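You operate a simulated robot arm through the tools that you are given. There is no shell and no other tool. Be economical: measure what you need, move in short steps, check, and stop when the job is done.

You run a simulated two-armed robot. Do the job below in one go: nothing can be reset, and whatever is moved stays where it is left.

Task
Bend the orange tube end round to the HIGH dot.
Fine: green slider over the tube first; hold the board while you swing the long lever; then lever back and slider clear. Where these are worked on the way, their far stop is far enough and under half their travel is too little: green slider.

The check looks at the end state, three seconds after you hand in, the way a careful person would. Anything else that was tipped, shoved, dropped, spilled or broken makes it a failure.

Robot
Two 7-joint arms with fingered hands on one trunk, on a base that drives. Base frame: it is fixed to the floor where the robot stands at the start and does not move with it; the origin is under the middle of the robot, x ahead of it, y to its left, z up. Units: m, rad, N and s.
The left shoulder is at the start at [0.04, 0.146, 1.179], the right one opposite. With the tool pointing down near the work surface each hand reaches from about 0.28 to 0.72 m from the robot's upright axis, wherever it stands, measured 20 degrees to its own side. Places, roughly: beige rubber block (5x4x8 cm) [0.4, -0.8, 0.8]; green slider [0.5, -0.1, 0.9]; long grey lever [0.5, -0.3, 0.9]; orange tube end [0.5, -0.3, 0.8]. Payload 4 kg a hand.
Tool frame (each hand has its own): the origin (TCP) lies between the finger pads and is the grasp point; the fingertips stand 0.026 m ahead of it; z points along the fingers, y is the line along which they close. Largest opening 0.148 m; the body of the gripper starts 0.073 m behind the TCP. The gripper is a hand of 3 fingers: y runs from the thumb to the fingers, the wrist lies at [0, 0, -0.224] in the tool frame, and closing takes about 1.5 s.
Orientation is told as [roll, pitch, yaw] about the base's x, y, z axes, in that order, counted from this pose: with the fingers straight down and closing along the base's y, the tool's x points along the base's -x, its y along +y and its z along -z.

Tools
- The arms move only by the tool servo_tool. It takes "left_moves", "right_moves" or both (then of equal length, played together; a hand with none holds still); each is a list of rows, each a list of 7 numbers: the shift along the tool's x, y, z in cm, then the turn, a rotation vector about the tool's x, y, z in degrees, then the opening in per cent of the stroke, from 0 (shut) to 100 (fully open). In form: [[x, y, z, ax, ay, az, gripper], ...]. A call has 1 to 20 rows; each row shifts and turns the commanded pose from where the row before left it, along the tool's axes as they then stand. Each row takes 0.2 s and may step no farther than 0.05 m and 0.15 rad from the row before; otherwise, or with a gripper value out of range, the whole call is refused. A pose out of reach is approached as far as the arm can. The call stops where the force on the tool passes 80 N (or 10 N more than at its start, if that is more) or the arm is blocked; 0.2 s more then pass. Each finger travels about 0.108 m/s and halts on what it meets, pressing with about 33 N; the grip force reading is that of the motor and also rises with nothing between the fingers. The clock runs only during rows and for 0.2 s after the last one: add rows that do not move to give the fingers time. The reply holds the time, the measured pose of the TCP, the force on the tool along the base axes, the opening and the grip force, in the units named above and with some noise, with the torque about the TCP (base axes, N m) and any sound that the robot's microphone picked up, and new pictures: "show" is both (left out), scene, wrist or none (wrist: the cameras of the hands that moved).
- Cameras (640 x 400 px; columns grow to the right, rows downward): "scene" is now at [0.0908, -0.0168, 1.3849]; the picture's right is [-0.36, -0.93, 0.00], its down [-0.70, 0.27, -0.66] and it looks along [0.62, -0.24, -0.75] (base axes); focal length 269 px, centre (320, 200). "left" rides on the left gripper at [-0.068, -0.039, -0.09] in its tool frame; the picture's right is [0.50, -0.87, 0.00], its down [0.66, 0.38, -0.65] and it looks along [0.57, 0.33, 0.76] (tool axes); focal length 222 px, centre (320, 200). "right" rides on the right gripper at [0.068, -0.039, -0.09] in its tool frame; the picture's right is [0.50, 0.87, 0.00], its down [-0.66, 0.38, -0.65] and it looks along [-0.57, 0.33, 0.76] (tool axes); focal length 222 px, centre (320, 200). There is no depth. A picture from a camera that has moved, and an enlarged one, comes with that camera's place and axes in the base frame and with its lens. The place of the scene camera against the robot may be out by one fixed shift of up to 0.018 m in any direction.
- raise_lower(by): slides the trunk up (or, below 0, down) by that many m; the arms and the scene camera ride with it, the base frame stays. It gives what a move gives, with no picture.
- drive_base(legs): drives the robot by 1 to 6 legs, each [ahead, left, turn to the left] in m, m and rad, along the robot's own axes; the way and the turn of a leg run together, so that a leg with both is an arc; at most 1.5 m and 3.142 rad a leg. The arms and the cameras ride along, it lands a little off, and it stops where it bumps. It gives what a move gives, and a new picture of the scene camera.
- hand_shape(shape, hand): the hand has 3 fingers and takes this shape, open, in about a second: jaw (thumb against the fingers, like two jaws); tri (thumb and two fingers); tip (a fingertip pinch); poke (one finger out to press); point (the index stretched); flat (the hand flat); cup (the hand cupped); fist (a fist). The gripper value then closes the fingers along that shape, each until it touches; the sizes above hold for jaw. It gives what a move gives, with no picture.
- turn_head(pan, tilt): turns the head with the scene camera to pan (to the left, within 1.501 rad either way) and tilt (down, from -0.506 to 1.204), counted from straight ahead of the robot. It gives what a move gives, and a new picture of the scene camera.
- zoom(camera, box): a new picture of the part [left, top, right, bottom] of that camera's present view, enlarged. The clock stands still meanwhile.
- hand_in(): hands the job in; it is judged then, once.

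Go step by step. Nothing tells you exact positions but the pictures and the camera data: compare them with the known pose of the tool, close in by small moves and look again before you grip or let go. The budget is 120 turns and 260 pictures, counting those below and the enlarged ones. Unless the task says otherwise, let go and move clear before handing in, and close with one line.

The tools are called by a JSON object that holds its "name" and its "arguments". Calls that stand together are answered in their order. servo_tool: Moves the arms, as the interface text tells. Its arguments: {"type":"object","properties":{"left_moves":{"type":"array"},"right_moves":{"type":"array"},"show":{"type":"string","enum":["both","scene","wrist","none"]}},"required":[]} The other tools are called the same way: raise_lower (by) slides the trunk up or down; hand_shape (shape, hand) gives the hand a shape; drive_base (legs) drives the base; turn_head (pan, tilt) turns the head that bears the scene camera; zoom (camera, box) takes an enlarged picture of a part of a camera's view; hand_in () hands the job in.

At the start:

```text
clock: 0.0
left_tcp_pos: [0.4498, -0.0387, 1.0986]
left_orientation: [-0.002, 0.001, 0.003]
left_contact_force: [-0.6, 0.4, 0.7]
left_ft_torque: [0.01, 0.01, -0.01]
left_gripper_width: 0.148
left_grasp_force: 0.0
left_shape: jaw
right_tcp_pos: [0.3697, -0.3666, 1.0984]
right_orientation: [0.003, -0.001, 0.0]
right_contact_force: [-0.6, 0.6, 0.6]
right_ft_torque: [0.01, -0.02, -0.03]
right_gripper_width: 0.1479
right_grasp_force: 0.1
right_shape: jaw
trunk travel left (down, up): [-0.35, 0.156]
robot x, y, heading: [-0.0002, -0.0018, 0.0]
head pan, tilt: [-0.374, 0.846]
```

scene: 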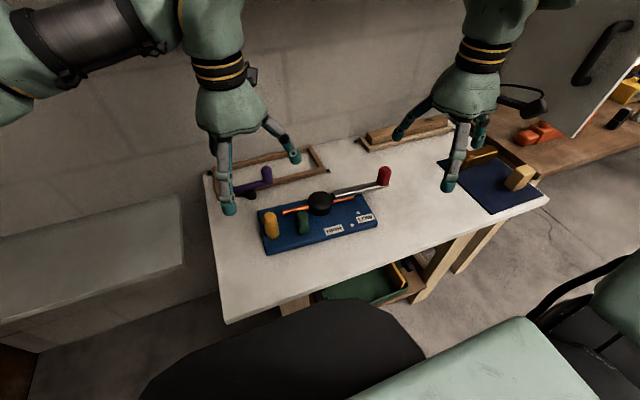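
right: 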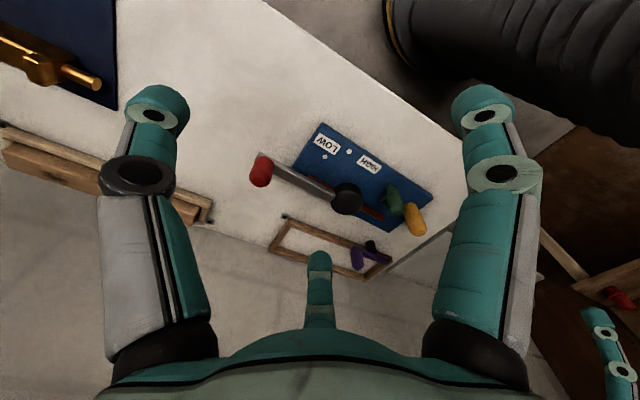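
left: 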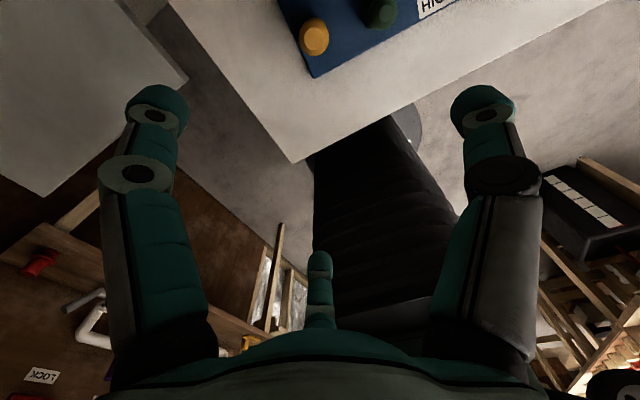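

I see a blue board with a yellow post, green slider knob, black pivot, grey lever with a red knob, and HIGH/LOW labels. I'll enlarge to measure.

{"name": "zoom", "arguments": {"camera": "scene", "box": [230, 150, 410, 262]}}

{"name": "zoom", "arguments": {"camera": "right", "box": [230, 110, 450, 248]}}

```text
3.56 times, centred on (320, 206) of scene
camera zoom: at [0.0908, -0.0168, 1.3849], right [-0.36, -0.93, 0.0], down [-0.7, 0.27, -0.66], along [0.62, -0.24, -0.75], focal length 956 px, centre (320, 179)
```

zoom: 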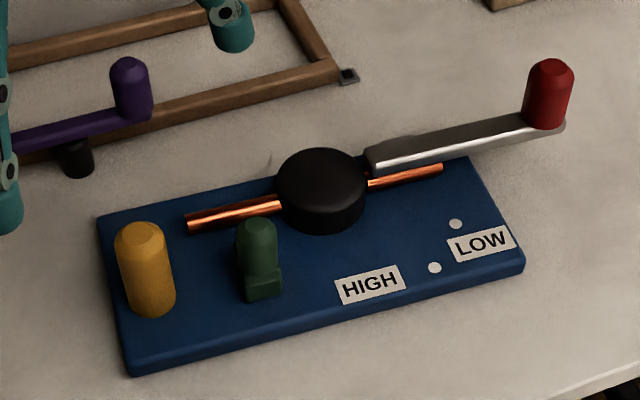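

```text
2.90 times, centred on (340, 179) of right
camera zoom: at [0.3026, -0.4044, 1.1899], right [-0.5, 0.87, 0.0], down [0.66, 0.38, 0.65], along [0.57, 0.33, -0.76], focal length 644 px, centre (262, 261)
```

zoom: 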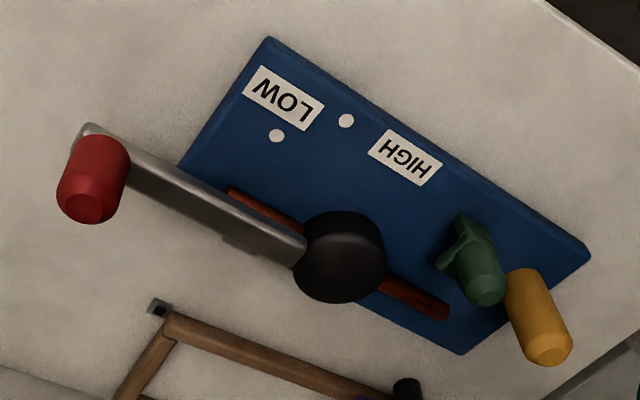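

The board is about 0.28 × 0.14 m, centred near (0.50, -0.165). I put the green knob top at (0.487, -0.126, 0.877), yellow post (0.505, -0.05), pivot (0.549, -0.197) and red knob (0.540, -0.383, 0.89). I'll check the hand's geometry before closing in.

{"name": "zoom", "arguments": {"camera": "scene", "box": [180, 80, 340, 230]}}

{"name": "servo_tool", "arguments": {"left_moves": [[0, 0, 0, 0, 0, 0, 40], [0, 0, 0, 0, 0, 0, 40], [0, 0, 0, 0, 0, 0, 40], [0, 0, 0, 0, 0, 0, 40]], "right_moves": [[0, -3, 0, 0, 0, 0, 100], [0, -3, 0, 0, 0, 0, 100], [0, -3, 0, 0, 0, 0, 100], [0, 0, 0, 0, 0, 0, 100]]}}

```text
2.67 times, centred on (260, 155) of scene
camera zoom: at [0.0908, -0.0168, 1.3849], right [-0.36, -0.93, 0.0], down [-0.7, 0.27, -0.66], along [0.62, -0.24, -0.75], focal length 717 px, centre (480, 320)
```

zoom: 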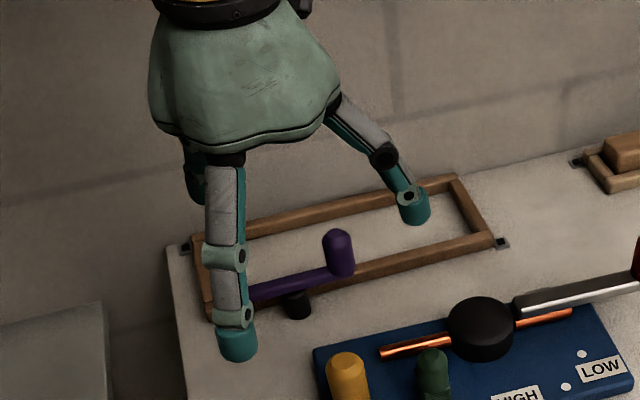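

```text
clock: 1.0
left_tcp_pos: [0.4504, -0.0393, 1.0969]
left_orientation: [-0.004, 0.0, 0.002]
left_contact_force: [0.7, 0.9, -0.5]
left_ft_torque: [0.02, -0.02, 0.0]
left_gripper_width: 0.0596
left_grasp_force: 0.1
left_shape: jaw
right_tcp_pos: [0.3698, -0.4557, 1.0984]
right_orientation: [0.0, 0.0, 0.001]
right_contact_force: [0.4, -0.2, -0.2]
right_ft_torque: [-0.04, -0.01, 0.03]
right_gripper_width: 0.1479
right_grasp_force: 0.0
right_shape: jaw
trunk travel left (down, up): [-0.35, 0.156]
robot x, y, heading: [0.0002, -0.0002, 0.004]
head pan, tilt: [-0.374, 0.846]
camera scene: at [0.0908, -0.0166, 1.3849], right [-0.36, -0.93, 0.0], down [-0.7, 0.27, -0.66], along [0.62, -0.24, -0.75], focal length 269 px, centre (320, 200)
camera right: at [0.3022, -0.4943, 1.1894], right [-0.5, 0.87, 0.0], down [0.66, 0.38, 0.65], along [0.57, 0.33, -0.76], focal length 222 px, centre (320, 200)
camera left: at [0.5181, -0.0766, 1.1885], right [-0.5, -0.87, 0.0], down [-0.66, 0.38, 0.65], along [-0.57, 0.32, -0.76], focal length 222 px, centre (320, 200)
```

scene: 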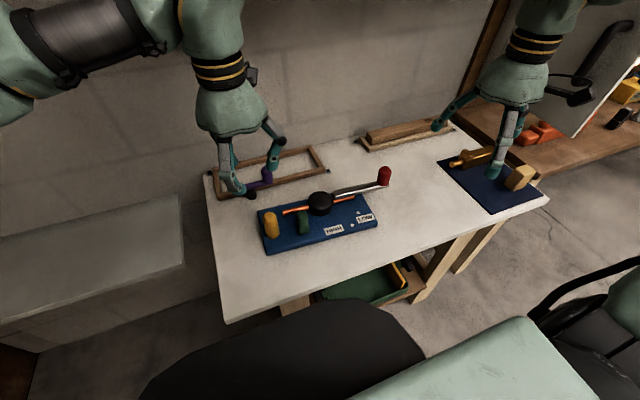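
right: 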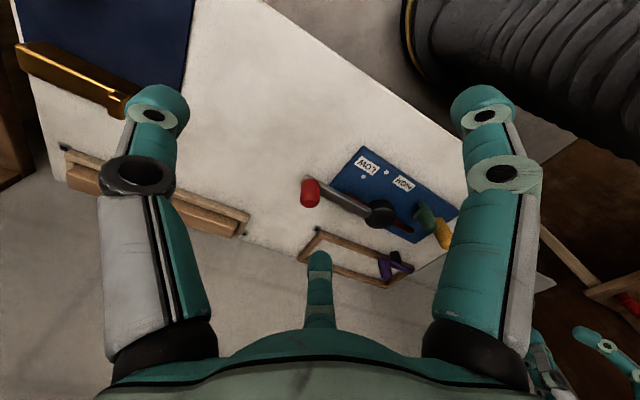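
left: 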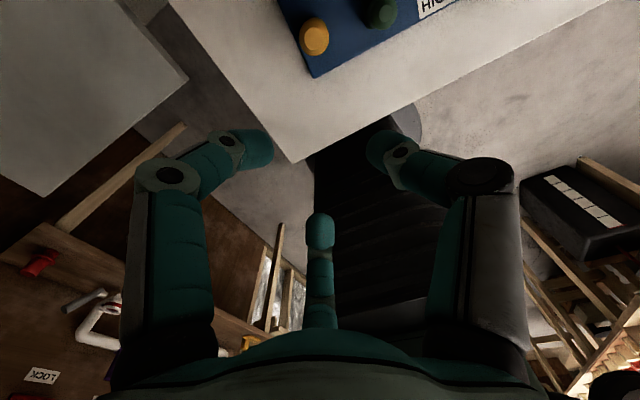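

The hand is two opposing fingers closing along y, plus a tucked third. I'll bring the left hand above the green knob and look.

{"name": "servo_tool", "arguments": {"left_moves": [[-0.9, -2.2, 2.5, 0, 0, 0, 35], [-0.9, -2.2, 2.5, 0, 0, 0, 35], [-0.9, -2.2, 3, 0, 0, 0, 35], [-0.9, -2.2, 3, 0, 0, 0, 35], [0, 0, 2.5, 0, 0, 0, 35], [0, 0, 0, 0, 0, 0, 35]]}}

```text
clock: 2.4
left_tcp_pos: [0.4865, -0.1279, 0.9626]
left_orientation: [-0.002, 0.004, 0.002]
left_contact_force: [-0.4, -0.6, -0.9]
left_ft_torque: [0.02, 0.0, -0.01]
left_gripper_width: 0.0521
left_grasp_force: 0.1
left_shape: jaw
right_tcp_pos: [0.3701, -0.4569, 1.0972]
right_orientation: [0.001, -0.001, -0.001]
right_contact_force: [-0.6, 0.0, 0.0]
right_ft_torque: [-0.02, 0.01, 0.02]
right_gripper_width: 0.1478
right_grasp_force: 0.1
right_shape: jaw
trunk travel left (down, up): [-0.35, 0.156]
robot x, y, heading: [-0.001, 0.0005, -0.003]
head pan, tilt: [-0.374, 0.846]
camera scene: at [0.0906, -0.0167, 1.3849], right [-0.36, -0.93, 0.0], down [-0.7, 0.27, -0.66], along [0.62, -0.24, -0.75], focal length 269 px, centre (320, 200)
camera left: at [0.5542, -0.1654, 1.053], right [-0.5, -0.87, 0.0], down [-0.66, 0.38, 0.65], along [-0.57, 0.32, -0.76], focal length 222 px, centre (320, 200)
```

scene: 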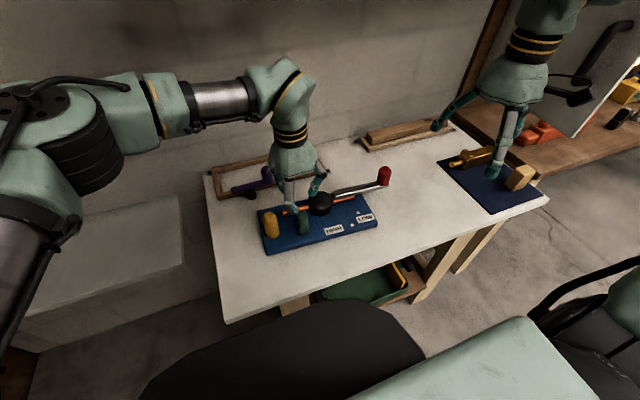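
left: 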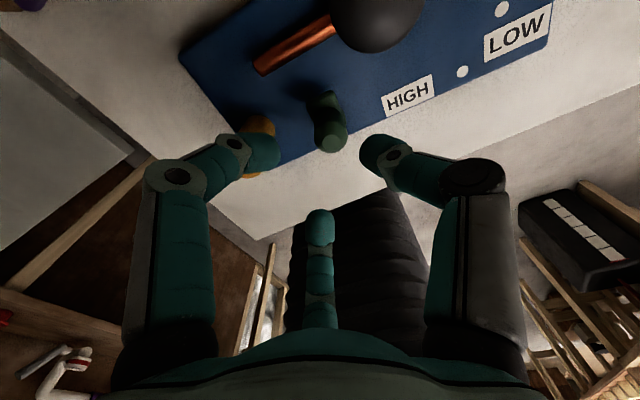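

The green knob top is at about (0.481, -0.132, 0.89) by wrist triangulation. Descending partway with a small correction, then looking again.

{"name": "servo_tool", "arguments": {"left_moves": [[0.5, -0.4, 1.5, 0, 0, 0, 35], [0, 0, 2, 0, 0, 0, 35], [0, 0, 1.5, 0, 0, 0, 35], [0, 0, 0, 0, 0, 0, 35]]}}

{"name": "zoom", "arguments": {"camera": "scene", "box": [240, 130, 400, 260]}}

```text
clock: 3.4
left_tcp_pos: [0.4809, -0.1302, 0.9133]
left_orientation: [-0.003, 0.001, 0.002]
left_contact_force: [-0.4, 1.1, -0.8]
left_ft_torque: [-0.01, 0.01, -0.01]
left_gripper_width: 0.0521
left_grasp_force: 0.1
left_shape: jaw
right_tcp_pos: [0.3691, -0.4549, 1.0976]
right_orientation: [0.001, 0.001, 0.0]
right_contact_force: [0.2, 0.3, 0.1]
right_ft_torque: [-0.04, 0.02, 0.04]
right_gripper_width: 0.1479
right_grasp_force: 0.1
right_shape: jaw
trunk travel left (down, up): [-0.35, 0.156]
robot x, y, heading: [-0.0006, 0.0014, -0.001]
head pan, tilt: [-0.374, 0.846]
camera scene: at [0.0907, -0.0168, 1.3849], right [-0.36, -0.93, 0.0], down [-0.7, 0.27, -0.66], along [0.62, -0.24, -0.75], focal length 269 px, centre (320, 200)
camera left: at [0.5492, -0.1688, 1.0029], right [-0.5, -0.87, 0.0], down [-0.66, 0.38, 0.65], along [-0.57, 0.32, -0.76], focal length 222 px, centre (320, 200)
```

scene: 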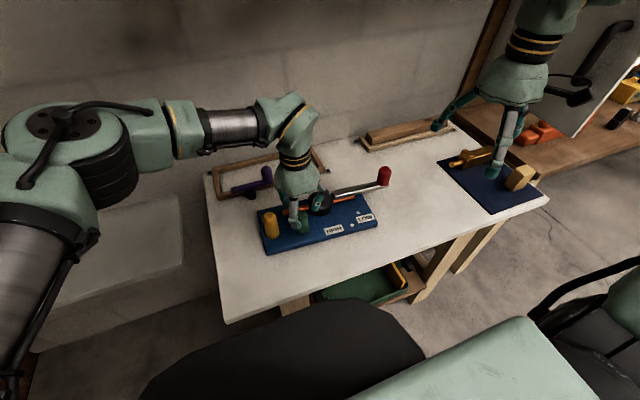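
left: 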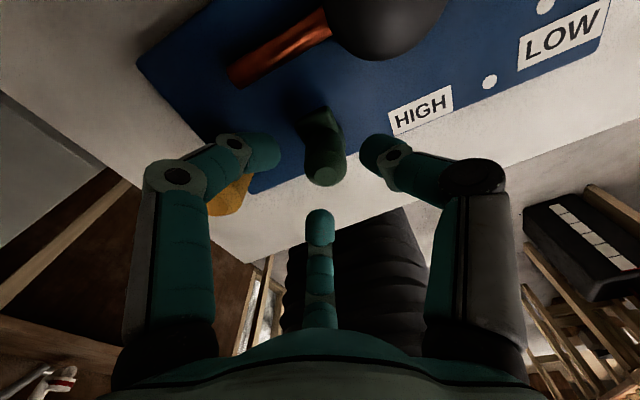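

```text
3.08 times, centred on (320, 195) of scene
camera zoom: at [0.0907, -0.0168, 1.3849], right [-0.36, -0.93, 0.0], down [-0.7, 0.27, -0.66], along [0.62, -0.24, -0.75], focal length 828 px, centre (320, 215)
```

zoom: 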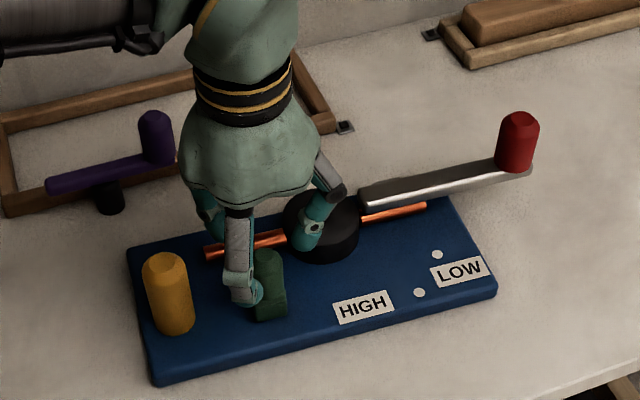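

The knob is centred between the fingers with room to the yellow post. Going down around it and closing.

{"name": "servo_tool", "arguments": {"left_moves": [[0, 0, 1.5, 0, 0, 0, 35], [0, 0, 1.4, 0, 0, 0, 35], [0, 0, 1.3, 0, 0, 0, 35], [0, 0, 0, 0, 0, 0, 20], [0, 0, 0, 0, 0, 0, 10], [0, 0, 0, 0, 0, 0, 5], [0, 0, 0, 0, 0, 0, 5]]}}

{"name": "zoom", "arguments": {"camera": "scene", "box": [240, 130, 400, 260]}}

```text
clock: 5.0
left_tcp_pos: [0.481, -0.1302, 0.8714]
left_orientation: [-0.003, 0.001, 0.002]
left_contact_force: [-0.4, -0.5, 1.2]
left_ft_torque: [0.03, 0.12, 0.19]
left_gripper_width: 0.0259
left_grasp_force: 32.3
left_shape: jaw
right_tcp_pos: [0.3702, -0.456, 1.098]
right_orientation: [0.001, 0.0, 0.001]
right_contact_force: [-0.1, 0.1, 0.0]
right_ft_torque: [-0.01, -0.02, 0.02]
right_gripper_width: 0.1477
right_grasp_force: 0.1
right_shape: jaw
trunk travel left (down, up): [-0.35, 0.156]
robot x, y, heading: [-0.0023, -0.0002, 0.001]
head pan, tilt: [-0.374, 0.846]
camera scene: at [0.0907, -0.0167, 1.3849], right [-0.36, -0.93, 0.0], down [-0.7, 0.27, -0.66], along [0.62, -0.24, -0.75], focal length 269 px, centre (320, 200)
camera left: at [0.5494, -0.1686, 0.9617], right [-0.5, -0.87, 0.0], down [-0.66, 0.38, 0.65], along [-0.57, 0.32, -0.76], focal length 222 px, centre (320, 200)
```

scene: 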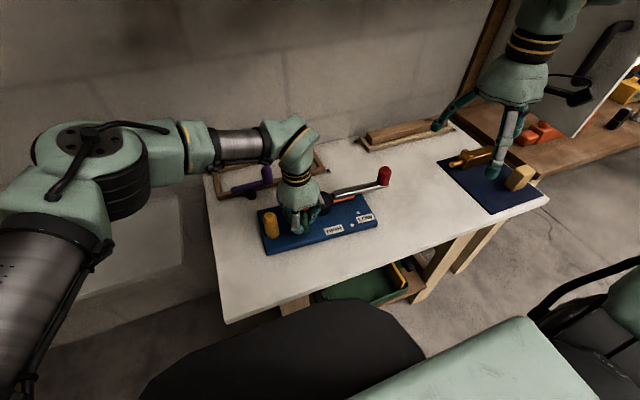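
left: 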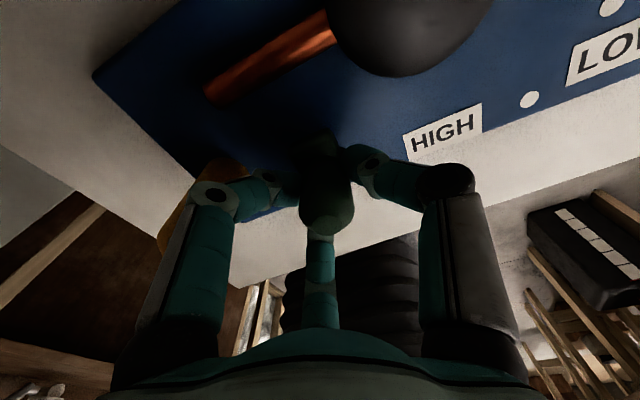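

```text
3.08 times, centred on (320, 195) of scene
camera zoom: at [0.0907, -0.0167, 1.3849], right [-0.36, -0.93, 0.0], down [-0.7, 0.27, -0.66], along [0.62, -0.24, -0.75], focal length 828 px, centre (320, 215)
```

zoom: 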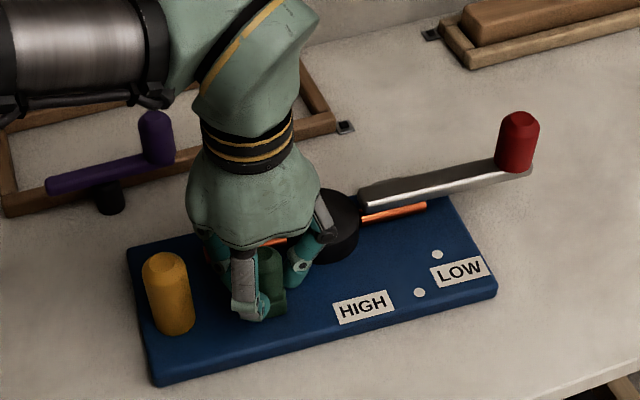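

Gripped. Now sliding it toward the tube along the board's short axis, slowly, watching the force.

{"name": "servo_tool", "arguments": {"left_moves": [[-0.4, -0.03, 0, 0, 0, 0, 5], [-0.4, -0.03, 0, 0, 0, 0, 5], [-0.4, -0.03, 0, 0, 0, 0, 5], [-0.4, -0.03, 0, 0, 0, 0, 5], [0, 0, 0, 0, 0, 0, 5]]}}

{"name": "zoom", "arguments": {"camera": "scene", "box": [240, 130, 400, 260]}}

```text
clock: 6.2
left_tcp_pos: [0.4963, -0.1309, 0.871]
left_orientation: [-0.002, -0.001, 0.004]
left_contact_force: [0.6, 2.4, 2.1]
left_ft_torque: [0.06, 0.11, 0.19]
left_gripper_width: 0.0257
left_grasp_force: 33.3
left_shape: jaw
right_tcp_pos: [0.37, -0.4556, 1.0981]
right_orientation: [0.0, 0.0, -0.001]
right_contact_force: [0.1, -0.3, 1.8]
right_ft_torque: [-0.01, -0.05, 0.0]
right_gripper_width: 0.148
right_grasp_force: 0.0
right_shape: jaw
trunk travel left (down, up): [-0.35, 0.156]
robot x, y, heading: [-0.0013, -0.0023, -0.002]
head pan, tilt: [-0.374, 0.846]
camera scene: at [0.0907, -0.0165, 1.3849], right [-0.36, -0.93, 0.0], down [-0.7, 0.27, -0.66], along [0.62, -0.24, -0.75], focal length 269 px, centre (320, 200)
camera left: at [0.5652, -0.1699, 0.9618], right [-0.5, -0.87, 0.0], down [-0.66, 0.38, 0.65], along [-0.57, 0.32, -0.76], focal length 222 px, centre (320, 200)
```

scene: 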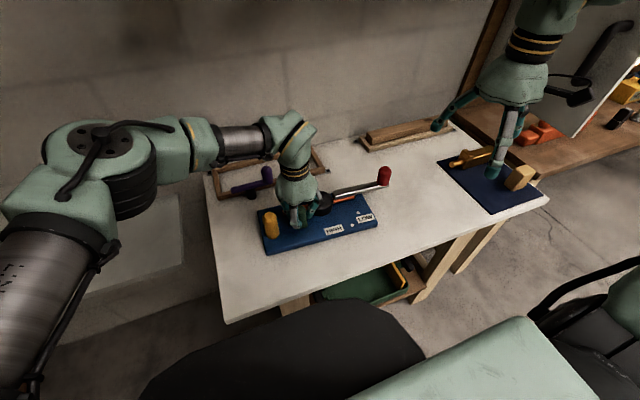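
left: 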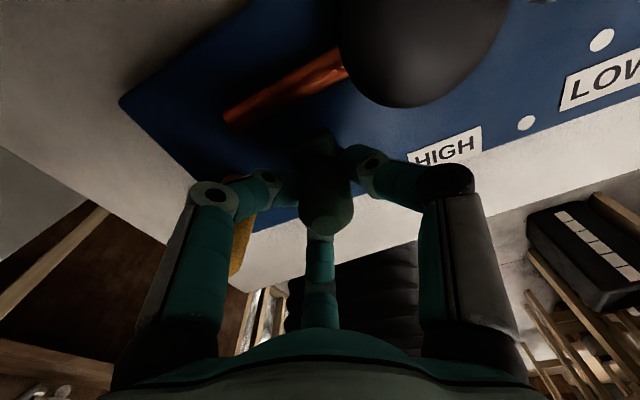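

```text
3.08 times, centred on (320, 195) of scene
camera zoom: at [0.0907, -0.0165, 1.3849], right [-0.36, -0.93, 0.0], down [-0.7, 0.27, -0.66], along [0.62, -0.24, -0.75], focal length 828 px, centre (320, 215)
```

zoom: 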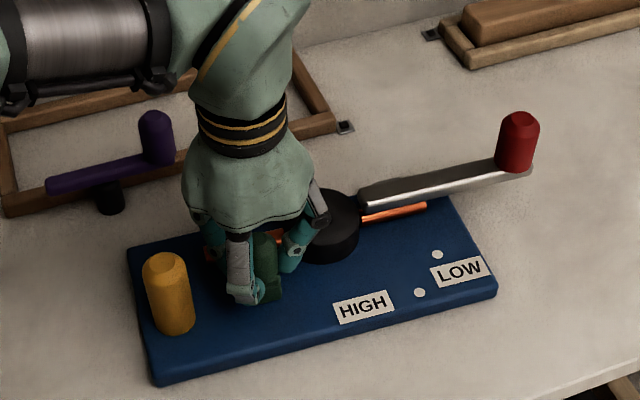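

The slider moves freely and the board stays put. Continuing toward the stop.

{"name": "servo_tool", "arguments": {"left_moves": [[-0.4, 0, 0, 0, 0, 0, 5], [-0.4, -0.03, 0, 0, 0, 0, 5], [-0.4, -0.03, 0, 0, 0, 0, 5], [0, 0, 0, 0, 0, 0, 5]]}}

{"name": "zoom", "arguments": {"camera": "scene", "box": [240, 130, 400, 260]}}

```text
clock: 7.2
left_tcp_pos: [0.5088, -0.132, 0.8721]
left_orientation: [-0.004, 0.002, 0.001]
left_contact_force: [0.4, 0.9, 1.2]
left_ft_torque: [0.05, 0.15, 0.19]
left_gripper_width: 0.0255
left_grasp_force: 32.6
left_shape: jaw
right_tcp_pos: [0.3702, -0.4553, 1.0972]
right_orientation: [0.0, 0.001, 0.0]
right_contact_force: [-0.6, 0.3, 0.1]
right_ft_torque: [0.0, -0.01, 0.0]
right_gripper_width: 0.1482
right_grasp_force: 0.1
right_shape: jaw
trunk travel left (down, up): [-0.35, 0.156]
robot x, y, heading: [0.0004, 0.0011, 0.001]
head pan, tilt: [-0.374, 0.846]
camera scene: at [0.0908, -0.0167, 1.3849], right [-0.36, -0.93, 0.0], down [-0.7, 0.27, -0.66], along [0.62, -0.24, -0.75], focal length 269 px, centre (320, 200)
camera left: at [0.5771, -0.171, 0.9618], right [-0.5, -0.87, 0.0], down [-0.66, 0.38, 0.65], along [-0.57, 0.32, -0.76], focal length 222 px, centre (320, 200)
```

scene: 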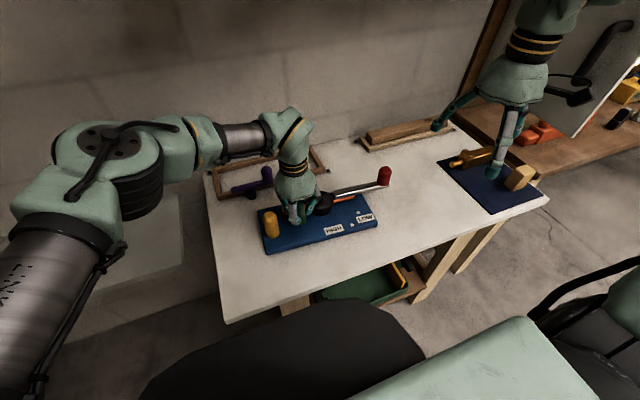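
left: 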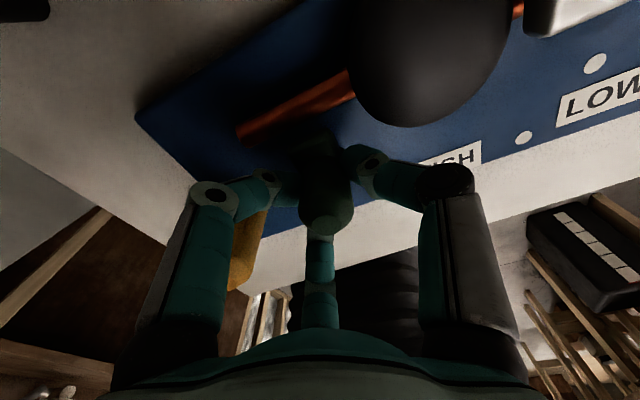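

```text
3.08 times, centred on (320, 195) of scene
camera zoom: at [0.0908, -0.0167, 1.3849], right [-0.36, -0.93, 0.0], down [-0.7, 0.27, -0.66], along [0.62, -0.24, -0.75], focal length 828 px, centre (320, 215)
```

zoom: 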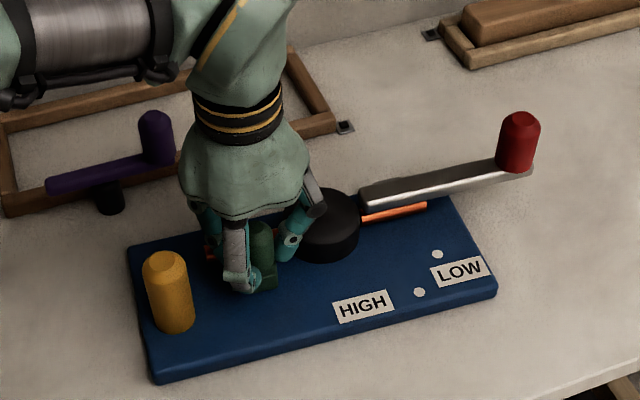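

Moving on another ~2 cm.

{"name": "servo_tool", "arguments": {"left_moves": [[-0.4, -0.02, 0, 0, 0, 0, 5], [-0.4, -0.02, 0, 0, 0, 0, 5], [-0.4, -0.02, 0, 0, 0, 0, 5], [-0.4, -0.02, 0, 0, 0, 0, 5], [0, 0, 0, 0, 0, 0, 5]]}}

{"name": "zoom", "arguments": {"camera": "scene", "box": [240, 130, 400, 260]}}

```text
clock: 8.4
left_tcp_pos: [0.524, -0.1337, 0.8715]
left_orientation: [-0.002, -0.001, 0.001]
left_contact_force: [0.4, -2.2, 3.4]
left_ft_torque: [-0.05, 0.14, 0.17]
left_gripper_width: 0.0256
left_grasp_force: 33.2
left_shape: jaw
right_tcp_pos: [0.3692, -0.4568, 1.0977]
right_orientation: [0.003, 0.0, 0.002]
right_contact_force: [0.0, -0.1, -0.3]
right_ft_torque: [0.0, 0.0, -0.01]
right_gripper_width: 0.1479
right_grasp_force: 0.1
right_shape: jaw
trunk travel left (down, up): [-0.35, 0.156]
robot x, y, heading: [0.0005, -0.0006, 0.002]
head pan, tilt: [-0.374, 0.846]
camera scene: at [0.0904, -0.0172, 1.3849], right [-0.36, -0.93, 0.0], down [-0.7, 0.27, -0.66], along [0.62, -0.24, -0.75], focal length 269 px, centre (320, 200)
camera left: at [0.5928, -0.1719, 0.9618], right [-0.5, -0.87, 0.0], down [-0.66, 0.38, 0.65], along [-0.57, 0.32, -0.76], focal length 222 px, centre (320, 200)
```

scene: 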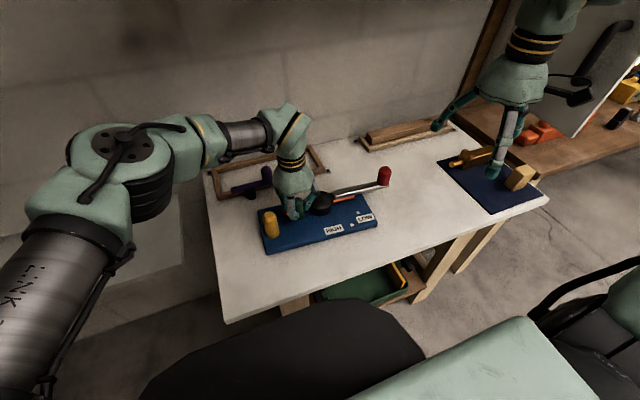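
left: 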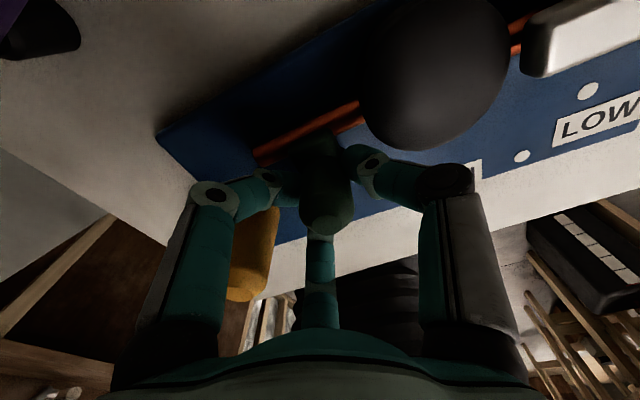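

```text
3.08 times, centred on (320, 195) of scene
camera zoom: at [0.0904, -0.0172, 1.3849], right [-0.36, -0.93, 0.0], down [-0.7, 0.27, -0.66], along [0.62, -0.24, -0.75], focal length 828 px, centre (320, 215)
```

zoom: 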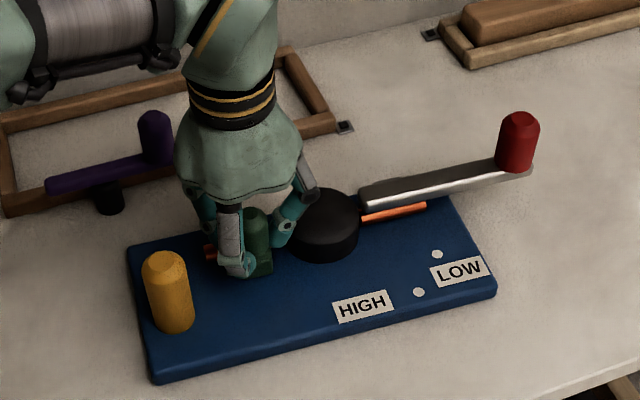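

The slider's hook is beginning to reach over the tube. Going on until the stop is felt.

{"name": "servo_tool", "arguments": {"left_moves": [[-0.3, -0.02, 0, 0, 0, 0, 5], [-0.3, -0.02, 0, 0, 0, 0, 5], [-0.3, -0.02, 0, 0, 0, 0, 5], [0, 0, 0, 0, 0, 0, 5]]}}

{"name": "zoom", "arguments": {"camera": "scene", "box": [240, 130, 400, 260]}}

```text
clock: 9.4
left_tcp_pos: [0.5343, -0.1333, 0.8714]
left_orientation: [-0.002, -0.001, 0.003]
left_contact_force: [-0.6, -3.5, 4.1]
left_ft_torque: [-0.09, 0.16, 0.18]
left_gripper_width: 0.0253
left_grasp_force: 32.5
left_shape: jaw
right_tcp_pos: [0.3689, -0.457, 1.0989]
right_orientation: [0.002, -0.001, 0.0]
right_contact_force: [1.1, -0.3, 0.1]
right_ft_torque: [0.04, -0.01, -0.02]
right_gripper_width: 0.1478
right_grasp_force: 0.1
right_shape: jaw
trunk travel left (down, up): [-0.35, 0.156]
robot x, y, heading: [0.0019, 0.0004, -0.001]
head pan, tilt: [-0.374, 0.846]
camera scene: at [0.0904, -0.0174, 1.3849], right [-0.36, -0.93, 0.0], down [-0.7, 0.27, -0.66], along [0.62, -0.24, -0.75], focal length 269 px, centre (320, 200)
camera left: at [0.6019, -0.1724, 0.9618], right [-0.5, -0.87, 0.0], down [-0.66, 0.38, 0.65], along [-0.57, 0.32, -0.76], focal length 222 px, centre (320, 200)
```

scene: 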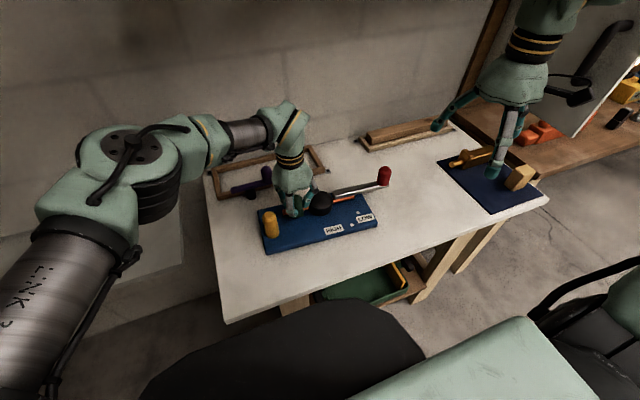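
left: 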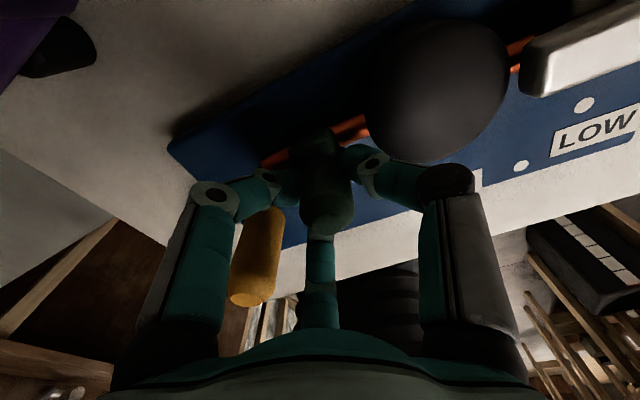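

```text
3.08 times, centred on (320, 195) of scene
camera zoom: at [0.0904, -0.0174, 1.3849], right [-0.36, -0.93, 0.0], down [-0.7, 0.27, -0.66], along [0.62, -0.24, -0.75], focal length 828 px, centre (320, 215)
```

zoom: 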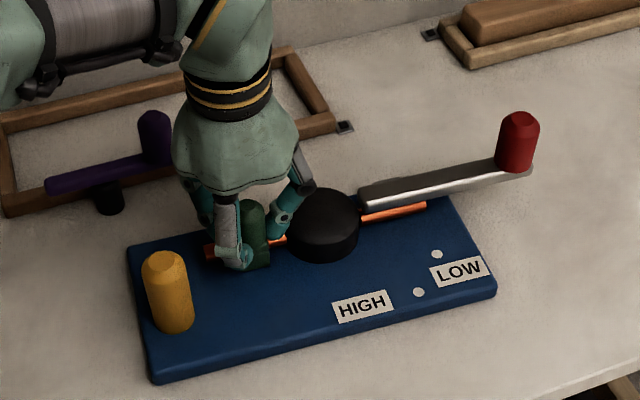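

It now covers most of the tube; pressing on gently to find the stop.

{"name": "servo_tool", "arguments": {"left_moves": [[-0.25, -0.05, 0, 0, 0, 0, 5], [-0.25, -0.04, 0, 0, 0, 0, 5], [-0.25, -0.02, 0, 0, 0, 0, 5], [0, 0, 0, 0, 0, 0, 5]]}}

{"name": "zoom", "arguments": {"camera": "scene", "box": [240, 130, 400, 260]}}

```text
clock: 10.4
left_tcp_pos: [0.5414, -0.1346, 0.8719]
left_orientation: [-0.002, 0.0, 0.0]
left_contact_force: [-2.8, 0.8, 2.9]
left_ft_torque: [-0.03, 0.18, 0.04]
left_gripper_width: 0.0254
left_grasp_force: 32.7
left_shape: jaw
right_tcp_pos: [0.3693, -0.4554, 1.0982]
right_orientation: [0.002, 0.002, 0.001]
right_contact_force: [-0.4, -0.2, -0.5]
right_ft_torque: [0.0, 0.06, -0.01]
right_gripper_width: 0.1479
right_grasp_force: 0.1
right_shape: jaw
trunk travel left (down, up): [-0.35, 0.156]
robot x, y, heading: [-0.0026, -0.0017, 0.002]
head pan, tilt: [-0.374, 0.846]
camera scene: at [0.09, -0.0166, 1.385], right [-0.36, -0.93, 0.0], down [-0.7, 0.27, -0.66], along [0.62, -0.24, -0.75], focal length 269 px, centre (320, 200)
camera left: at [0.6094, -0.1726, 0.962], right [-0.5, -0.87, 0.0], down [-0.66, 0.38, 0.65], along [-0.57, 0.32, -0.76], focal length 222 px, centre (320, 200)
```

scene: 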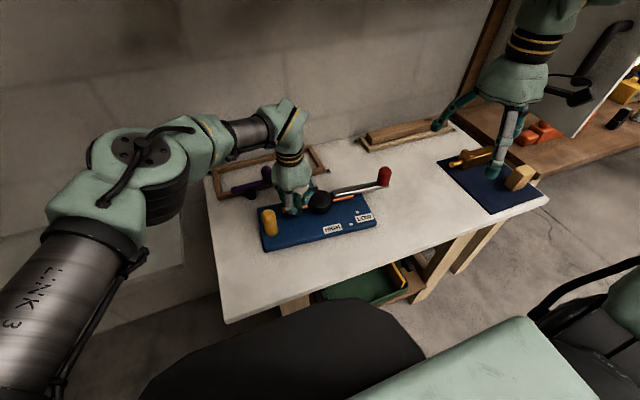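
left: 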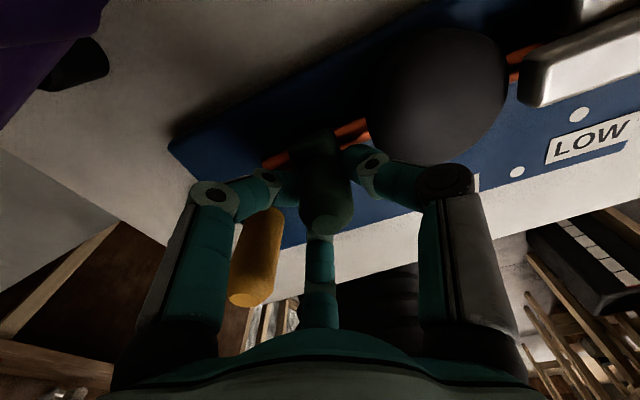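

```text
3.08 times, centred on (320, 195) of scene
camera zoom: at [0.09, -0.0166, 1.385], right [-0.36, -0.93, 0.0], down [-0.7, 0.27, -0.66], along [0.62, -0.24, -0.75], focal length 828 px, centre (320, 215)
```

zoom: 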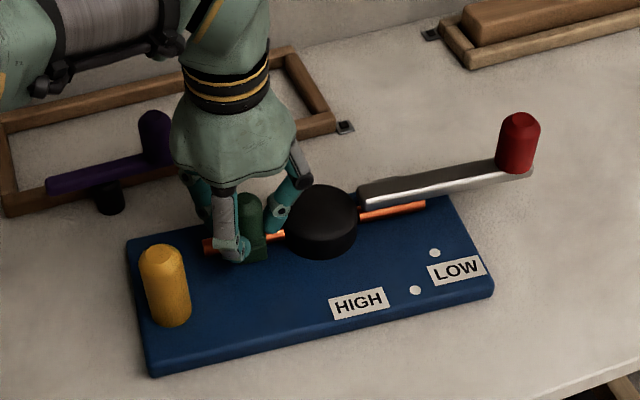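

The slider has hit its far stop (the board crept ~5 mm at the very end; I'll correct that later via the post). Releasing and rising clear.

{"name": "servo_tool", "arguments": {"left_moves": [[0, 0, 0, 0, 0, 0, 24], [0, 0, 0, 0, 0, 0, 24], [0, 0, -2, 0, 0, 0, 24], [0, 0, -3, 0, 0, 0, 24], [0, 0, -4, 0, 0, 0, 30], [0.5, 4, -1, 0, 0, 0, 40], [0.5, 4, 0, 0, 0, 0, 50], [0, 0, 0, 0, 0, 0, 50]]}}

{"name": "zoom", "arguments": {"camera": "scene", "box": [240, 130, 400, 260]}}

```text
clock: 12.2
left_tcp_pos: [0.5321, -0.0545, 0.9707]
left_orientation: [-0.001, 0.003, 0.001]
left_contact_force: [-0.2, -0.2, -0.4]
left_ft_torque: [0.03, 0.0, 0.03]
left_gripper_width: 0.0736
left_grasp_force: 0.0
left_shape: jaw
right_tcp_pos: [0.3688, -0.4578, 1.0977]
right_orientation: [0.003, 0.0, 0.0]
right_contact_force: [-0.1, -0.2, -0.1]
right_ft_torque: [0.02, 0.01, -0.01]
right_gripper_width: 0.1479
right_grasp_force: 0.1
right_shape: jaw
trunk travel left (down, up): [-0.35, 0.156]
robot x, y, heading: [0.0007, -0.0005, -0.002]
head pan, tilt: [-0.374, 0.846]
camera scene: at [0.0907, -0.0185, 1.3849], right [-0.36, -0.93, 0.0], down [-0.7, 0.27, -0.66], along [0.62, -0.24, -0.75], focal length 269 px, centre (320, 200)
camera left: at [0.5998, -0.0931, 1.0608], right [-0.5, -0.87, 0.0], down [-0.66, 0.38, 0.65], along [-0.57, 0.33, -0.76], focal length 222 px, centre (320, 200)
```

scene: 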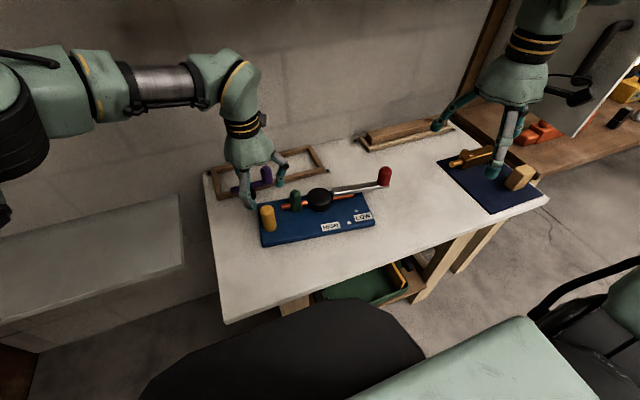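
left: 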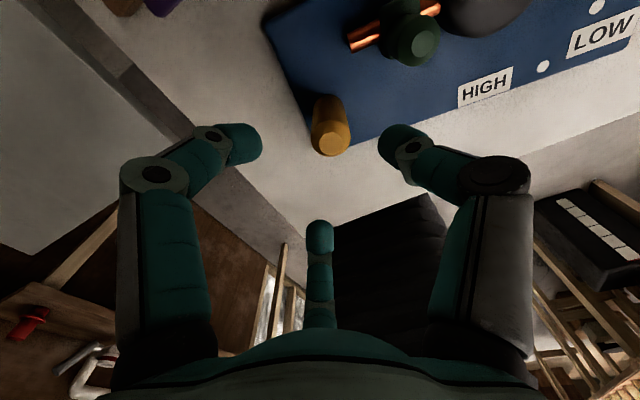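

```text
3.08 times, centred on (320, 195) of scene
camera zoom: at [0.0907, -0.0185, 1.3849], right [-0.36, -0.93, 0.0], down [-0.7, 0.27, -0.66], along [0.62, -0.24, -0.75], focal length 828 px, centre (320, 215)
```

zoom: 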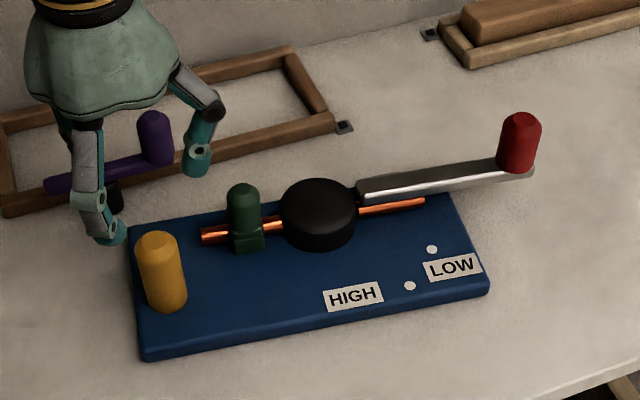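

The slider now straddles the tube. The board's left end crept ~2 cm forward. I'll take the yellow post at about (0.522, -0.056) with the left hand.

{"name": "servo_tool", "arguments": {"left_moves": [[1, -0.1, 1, 0, 0, 0, 47], [0, 0, 2.5, 0, 0, 0, 47], [0, 0, 2.5, 0, 0, 0, 47], [0, 0, 0, 0, 0, 0, 47]]}}

```text
clock: 13.2
left_tcp_pos: [0.5212, -0.0549, 0.9121]
left_orientation: [0.0, 0.002, 0.003]
left_contact_force: [-0.3, -0.6, 0.8]
left_ft_torque: [0.0, -0.01, 0.01]
left_gripper_width: 0.0702
left_grasp_force: 0.1
left_shape: jaw
right_tcp_pos: [0.3698, -0.4568, 1.0993]
right_orientation: [0.002, -0.001, 0.0]
right_contact_force: [0.0, 0.1, 0.7]
right_ft_torque: [-0.02, -0.01, -0.01]
right_gripper_width: 0.1479
right_grasp_force: 0.1
right_shape: jaw
trunk travel left (down, up): [-0.35, 0.156]
robot x, y, heading: [0.0015, -0.0017, -0.001]
head pan, tilt: [-0.374, 0.846]
camera scene: at [0.0904, -0.0168, 1.385], right [-0.36, -0.93, 0.0], down [-0.7, 0.27, -0.66], along [0.62, -0.24, -0.75], focal length 269 px, centre (320, 200)
camera left: at [0.589, -0.0933, 1.0002], right [-0.5, -0.87, 0.0], down [-0.66, 0.38, 0.65], along [-0.57, 0.32, -0.76], focal length 222 px, centre (320, 200)
```

scene: 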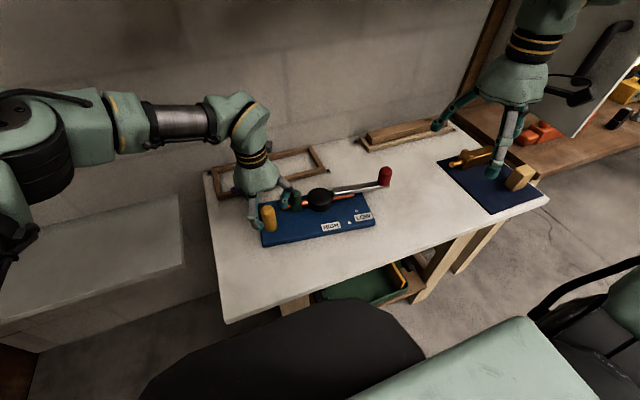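
left: 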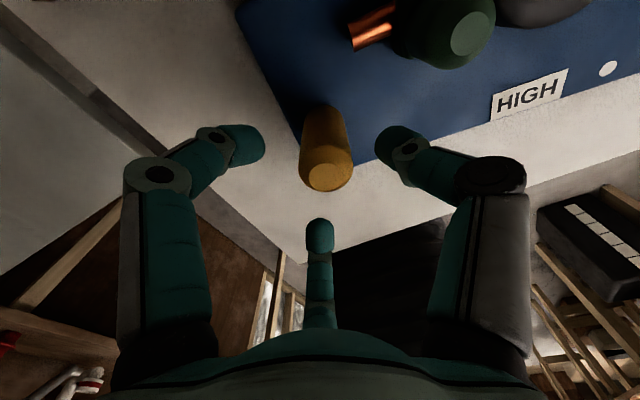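

Centred on the post (4 mm sideways correction). Descending and gripping.

{"name": "servo_tool", "arguments": {"left_moves": [[-0.1, -0.4, 1.5, 0, 0, 0, 47], [0, 0, 1.8, 0, 0, 0, 47], [0, 0, 1.5, 0, 0, 0, 47], [0, 0, 0, 0, 0, 0, 35], [0, 0, 0, 0, 0, 0, 20], [0, 0, 0, 0, 0, 0, 10], [0, 0, 0, 0, 0, 0, 10]]}}

{"name": "zoom", "arguments": {"camera": "scene", "box": [240, 130, 400, 260]}}

```text
clock: 14.8
left_tcp_pos: [0.5226, -0.0592, 0.8623]
left_orientation: [-0.004, 0.001, 0.001]
left_contact_force: [0.7, -0.7, -0.1]
left_ft_torque: [-0.04, -0.04, 0.08]
left_gripper_width: 0.0274
left_grasp_force: 32.7
left_shape: jaw
right_tcp_pos: [0.37, -0.4563, 1.0975]
right_orientation: [0.001, -0.001, -0.001]
right_contact_force: [-0.5, 0.0, 0.1]
right_ft_torque: [0.0, 0.03, 0.01]
right_gripper_width: 0.1482
right_grasp_force: 0.1
right_shape: jaw
trunk travel left (down, up): [-0.35, 0.156]
robot x, y, heading: [0.001, 0.0031, 0.005]
head pan, tilt: [-0.374, 0.846]
camera scene: at [0.0913, -0.0169, 1.3848], right [-0.36, -0.93, 0.0], down [-0.7, 0.27, -0.66], along [0.62, -0.24, -0.75], focal length 269 px, centre (320, 200)
camera left: at [0.5898, -0.0983, 0.9525], right [-0.5, -0.87, 0.0], down [-0.65, 0.38, 0.65], along [-0.57, 0.32, -0.76], focal length 222 px, centre (320, 200)
```

scene: 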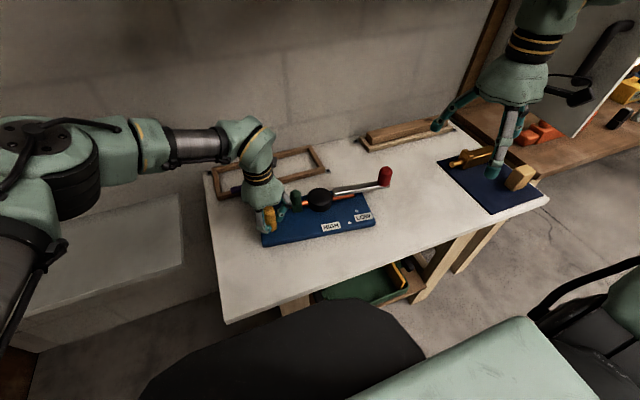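
left: 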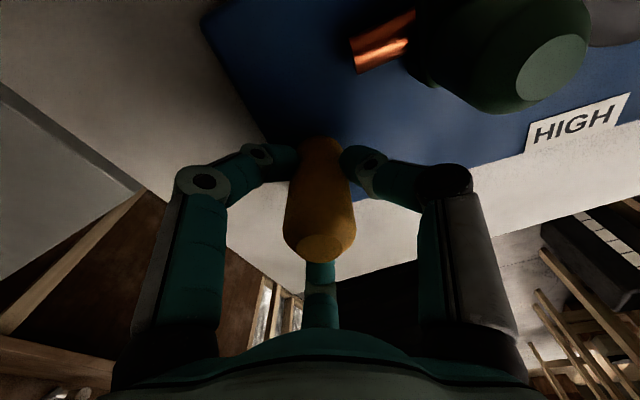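

```text
3.08 times, centred on (320, 195) of scene
camera zoom: at [0.0913, -0.0169, 1.3848], right [-0.36, -0.93, 0.0], down [-0.7, 0.27, -0.66], along [0.62, -0.24, -0.75], focal length 828 px, centre (320, 215)
```

zoom: 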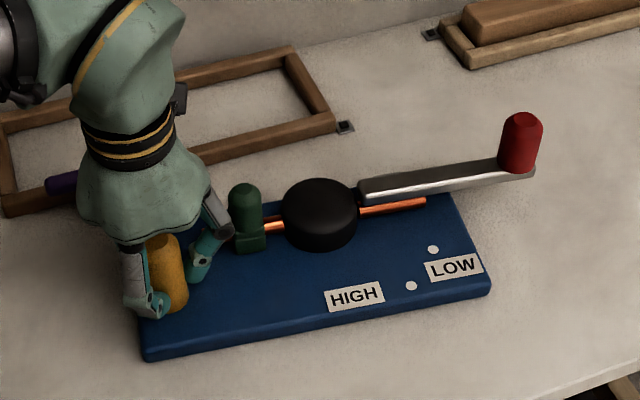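

Firm grip (27 mm post). I'll bring the board's left end back ~1.7 cm to undo the creep.

{"name": "servo_tool", "arguments": {"left_moves": [[0.4, 0, 0, 0, 0, -0.8, 10], [0.4, 0, 0, 0, 0, -0.8, 10], [0.4, 0, 0, 0, 0, -0.8, 10], [0.4, 0, 0, 0, 0, -0.8, 10], [0, 0, 0, 0, 0, 0, 10]], "show": "none"}}

{"name": "zoom", "arguments": {"camera": "scene", "box": [240, 130, 400, 260]}}

```text
clock: 16.0
left_tcp_pos: [0.5052, -0.0598, 0.8625]
left_orientation: [-0.001, 0.001, 0.058]
left_contact_force: [0.3, -0.5, -0.5]
left_ft_torque: [-0.03, 0.0, 0.04]
left_gripper_width: 0.0274
left_grasp_force: 33.1
left_shape: jaw
right_tcp_pos: [0.3703, -0.456, 1.0985]
right_orientation: [0.002, 0.001, 0.0]
right_contact_force: [0.5, -0.4, -0.1]
right_ft_torque: [-0.01, 0.0, -0.01]
right_gripper_width: 0.1482
right_grasp_force: 0.1
right_shape: jaw
trunk travel left (down, up): [-0.35, 0.156]
robot x, y, heading: [-0.0001, -0.0013, -0.002]
head pan, tilt: [-0.374, 0.846]
```

```text
3.08 times, centred on (320, 195) of scene
camera zoom: at [0.0913, -0.017, 1.3849], right [-0.36, -0.93, 0.0], down [-0.7, 0.27, -0.66], along [0.62, -0.24, -0.75], focal length 828 px, centre (320, 215)
```

zoom: 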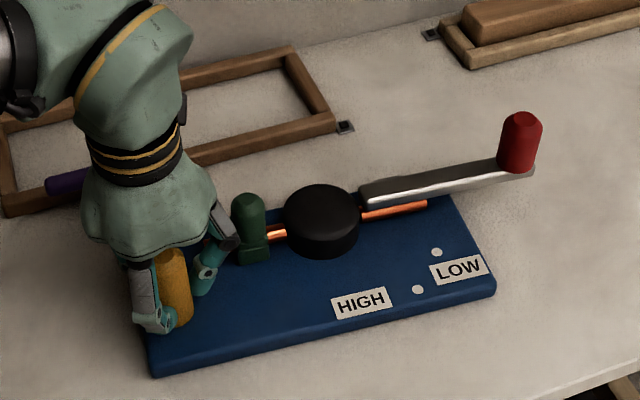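

The board is back essentially where it began. Next the right hand goes above the red knob and turns so the fingers close along the lever's swing.

{"name": "servo_tool", "arguments": {"right_moves": [[-3.4, 1.5, 0, 0, 0, 0, 60], [-3.4, 1.5, 0, 0, 0, 0, 60], [-3.4, 1.5, 0, 0, 0, 0, 60], [-3.4, 1.5, 0, 0, 0, 0, 60], [-3.4, 1.3, 0, 0, 0, 0, 60], [0, 0, 0, 0, 0, -8.4, 60], [0, 0, 0, 0, 0, -8.4, 60], [0, 0, 0, 0, 0, -8.4, 60], [0, 0, 0, 0, 0, -8.4, 60], [0, 0, 0, 0, 0, -8.4, 60], [0, 0, 0, 0, 0, -8.4, 60], [0, 0, 0, 0, 0, -8.4, 60], [0, 0, 0, 0, 0, -8.4, 60], [0, 0, 0, 0, 0, -8.4, 60], [0, 0, 3, 0, 0, 0, 60], [0, 0, 3, 0, 0, 0, 60], [0, 0, 3, 0, 0, 0, 60], [0, 0, 2.5, 0, 0, 0, 60], [0, 0, 0, 0, 0, 0, 60]]}}

```text
clock: 20.0
left_tcp_pos: [0.5056, -0.0596, 0.8624]
left_orientation: [-0.002, 0.002, 0.057]
left_contact_force: [-0.2, 0.0, 0.4]
left_ft_torque: [0.01, -0.02, -0.01]
left_gripper_width: 0.0269
left_grasp_force: 33.2
left_shape: jaw
right_tcp_pos: [0.5405, -0.3828, 0.9831]
right_orientation: [0.0, 0.001, 1.318]
right_contact_force: [0.3, 0.1, -0.8]
right_ft_torque: [0.01, 0.01, 0.05]
right_gripper_width: 0.0892
right_grasp_force: 0.1
right_shape: jaw
trunk travel left (down, up): [-0.35, 0.156]
robot x, y, heading: [0.0013, -0.0004, -0.001]
head pan, tilt: [-0.374, 0.846]
camera scene: at [0.0911, -0.0168, 1.3849], right [-0.36, -0.93, 0.0], down [-0.7, 0.27, -0.66], along [0.62, -0.24, -0.75], focal length 269 px, centre (320, 200)
camera right: at [0.5613, -0.457, 1.0744], right [-0.96, -0.27, 0.0], down [-0.2, 0.73, 0.65], along [-0.18, 0.63, -0.76], focal length 222 px, centre (320, 200)
```

scene: 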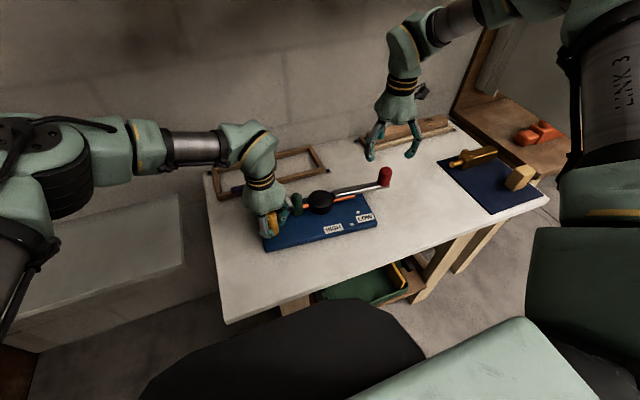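
right: 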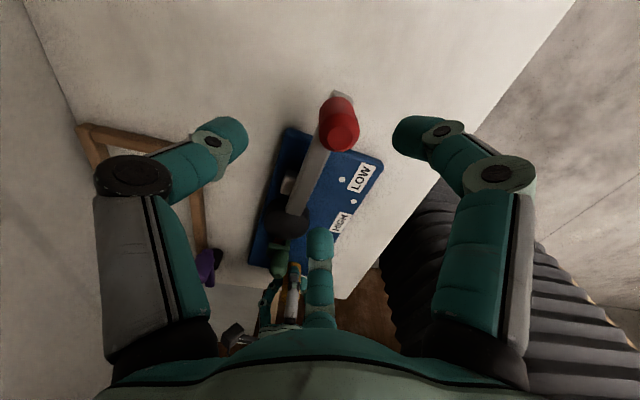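

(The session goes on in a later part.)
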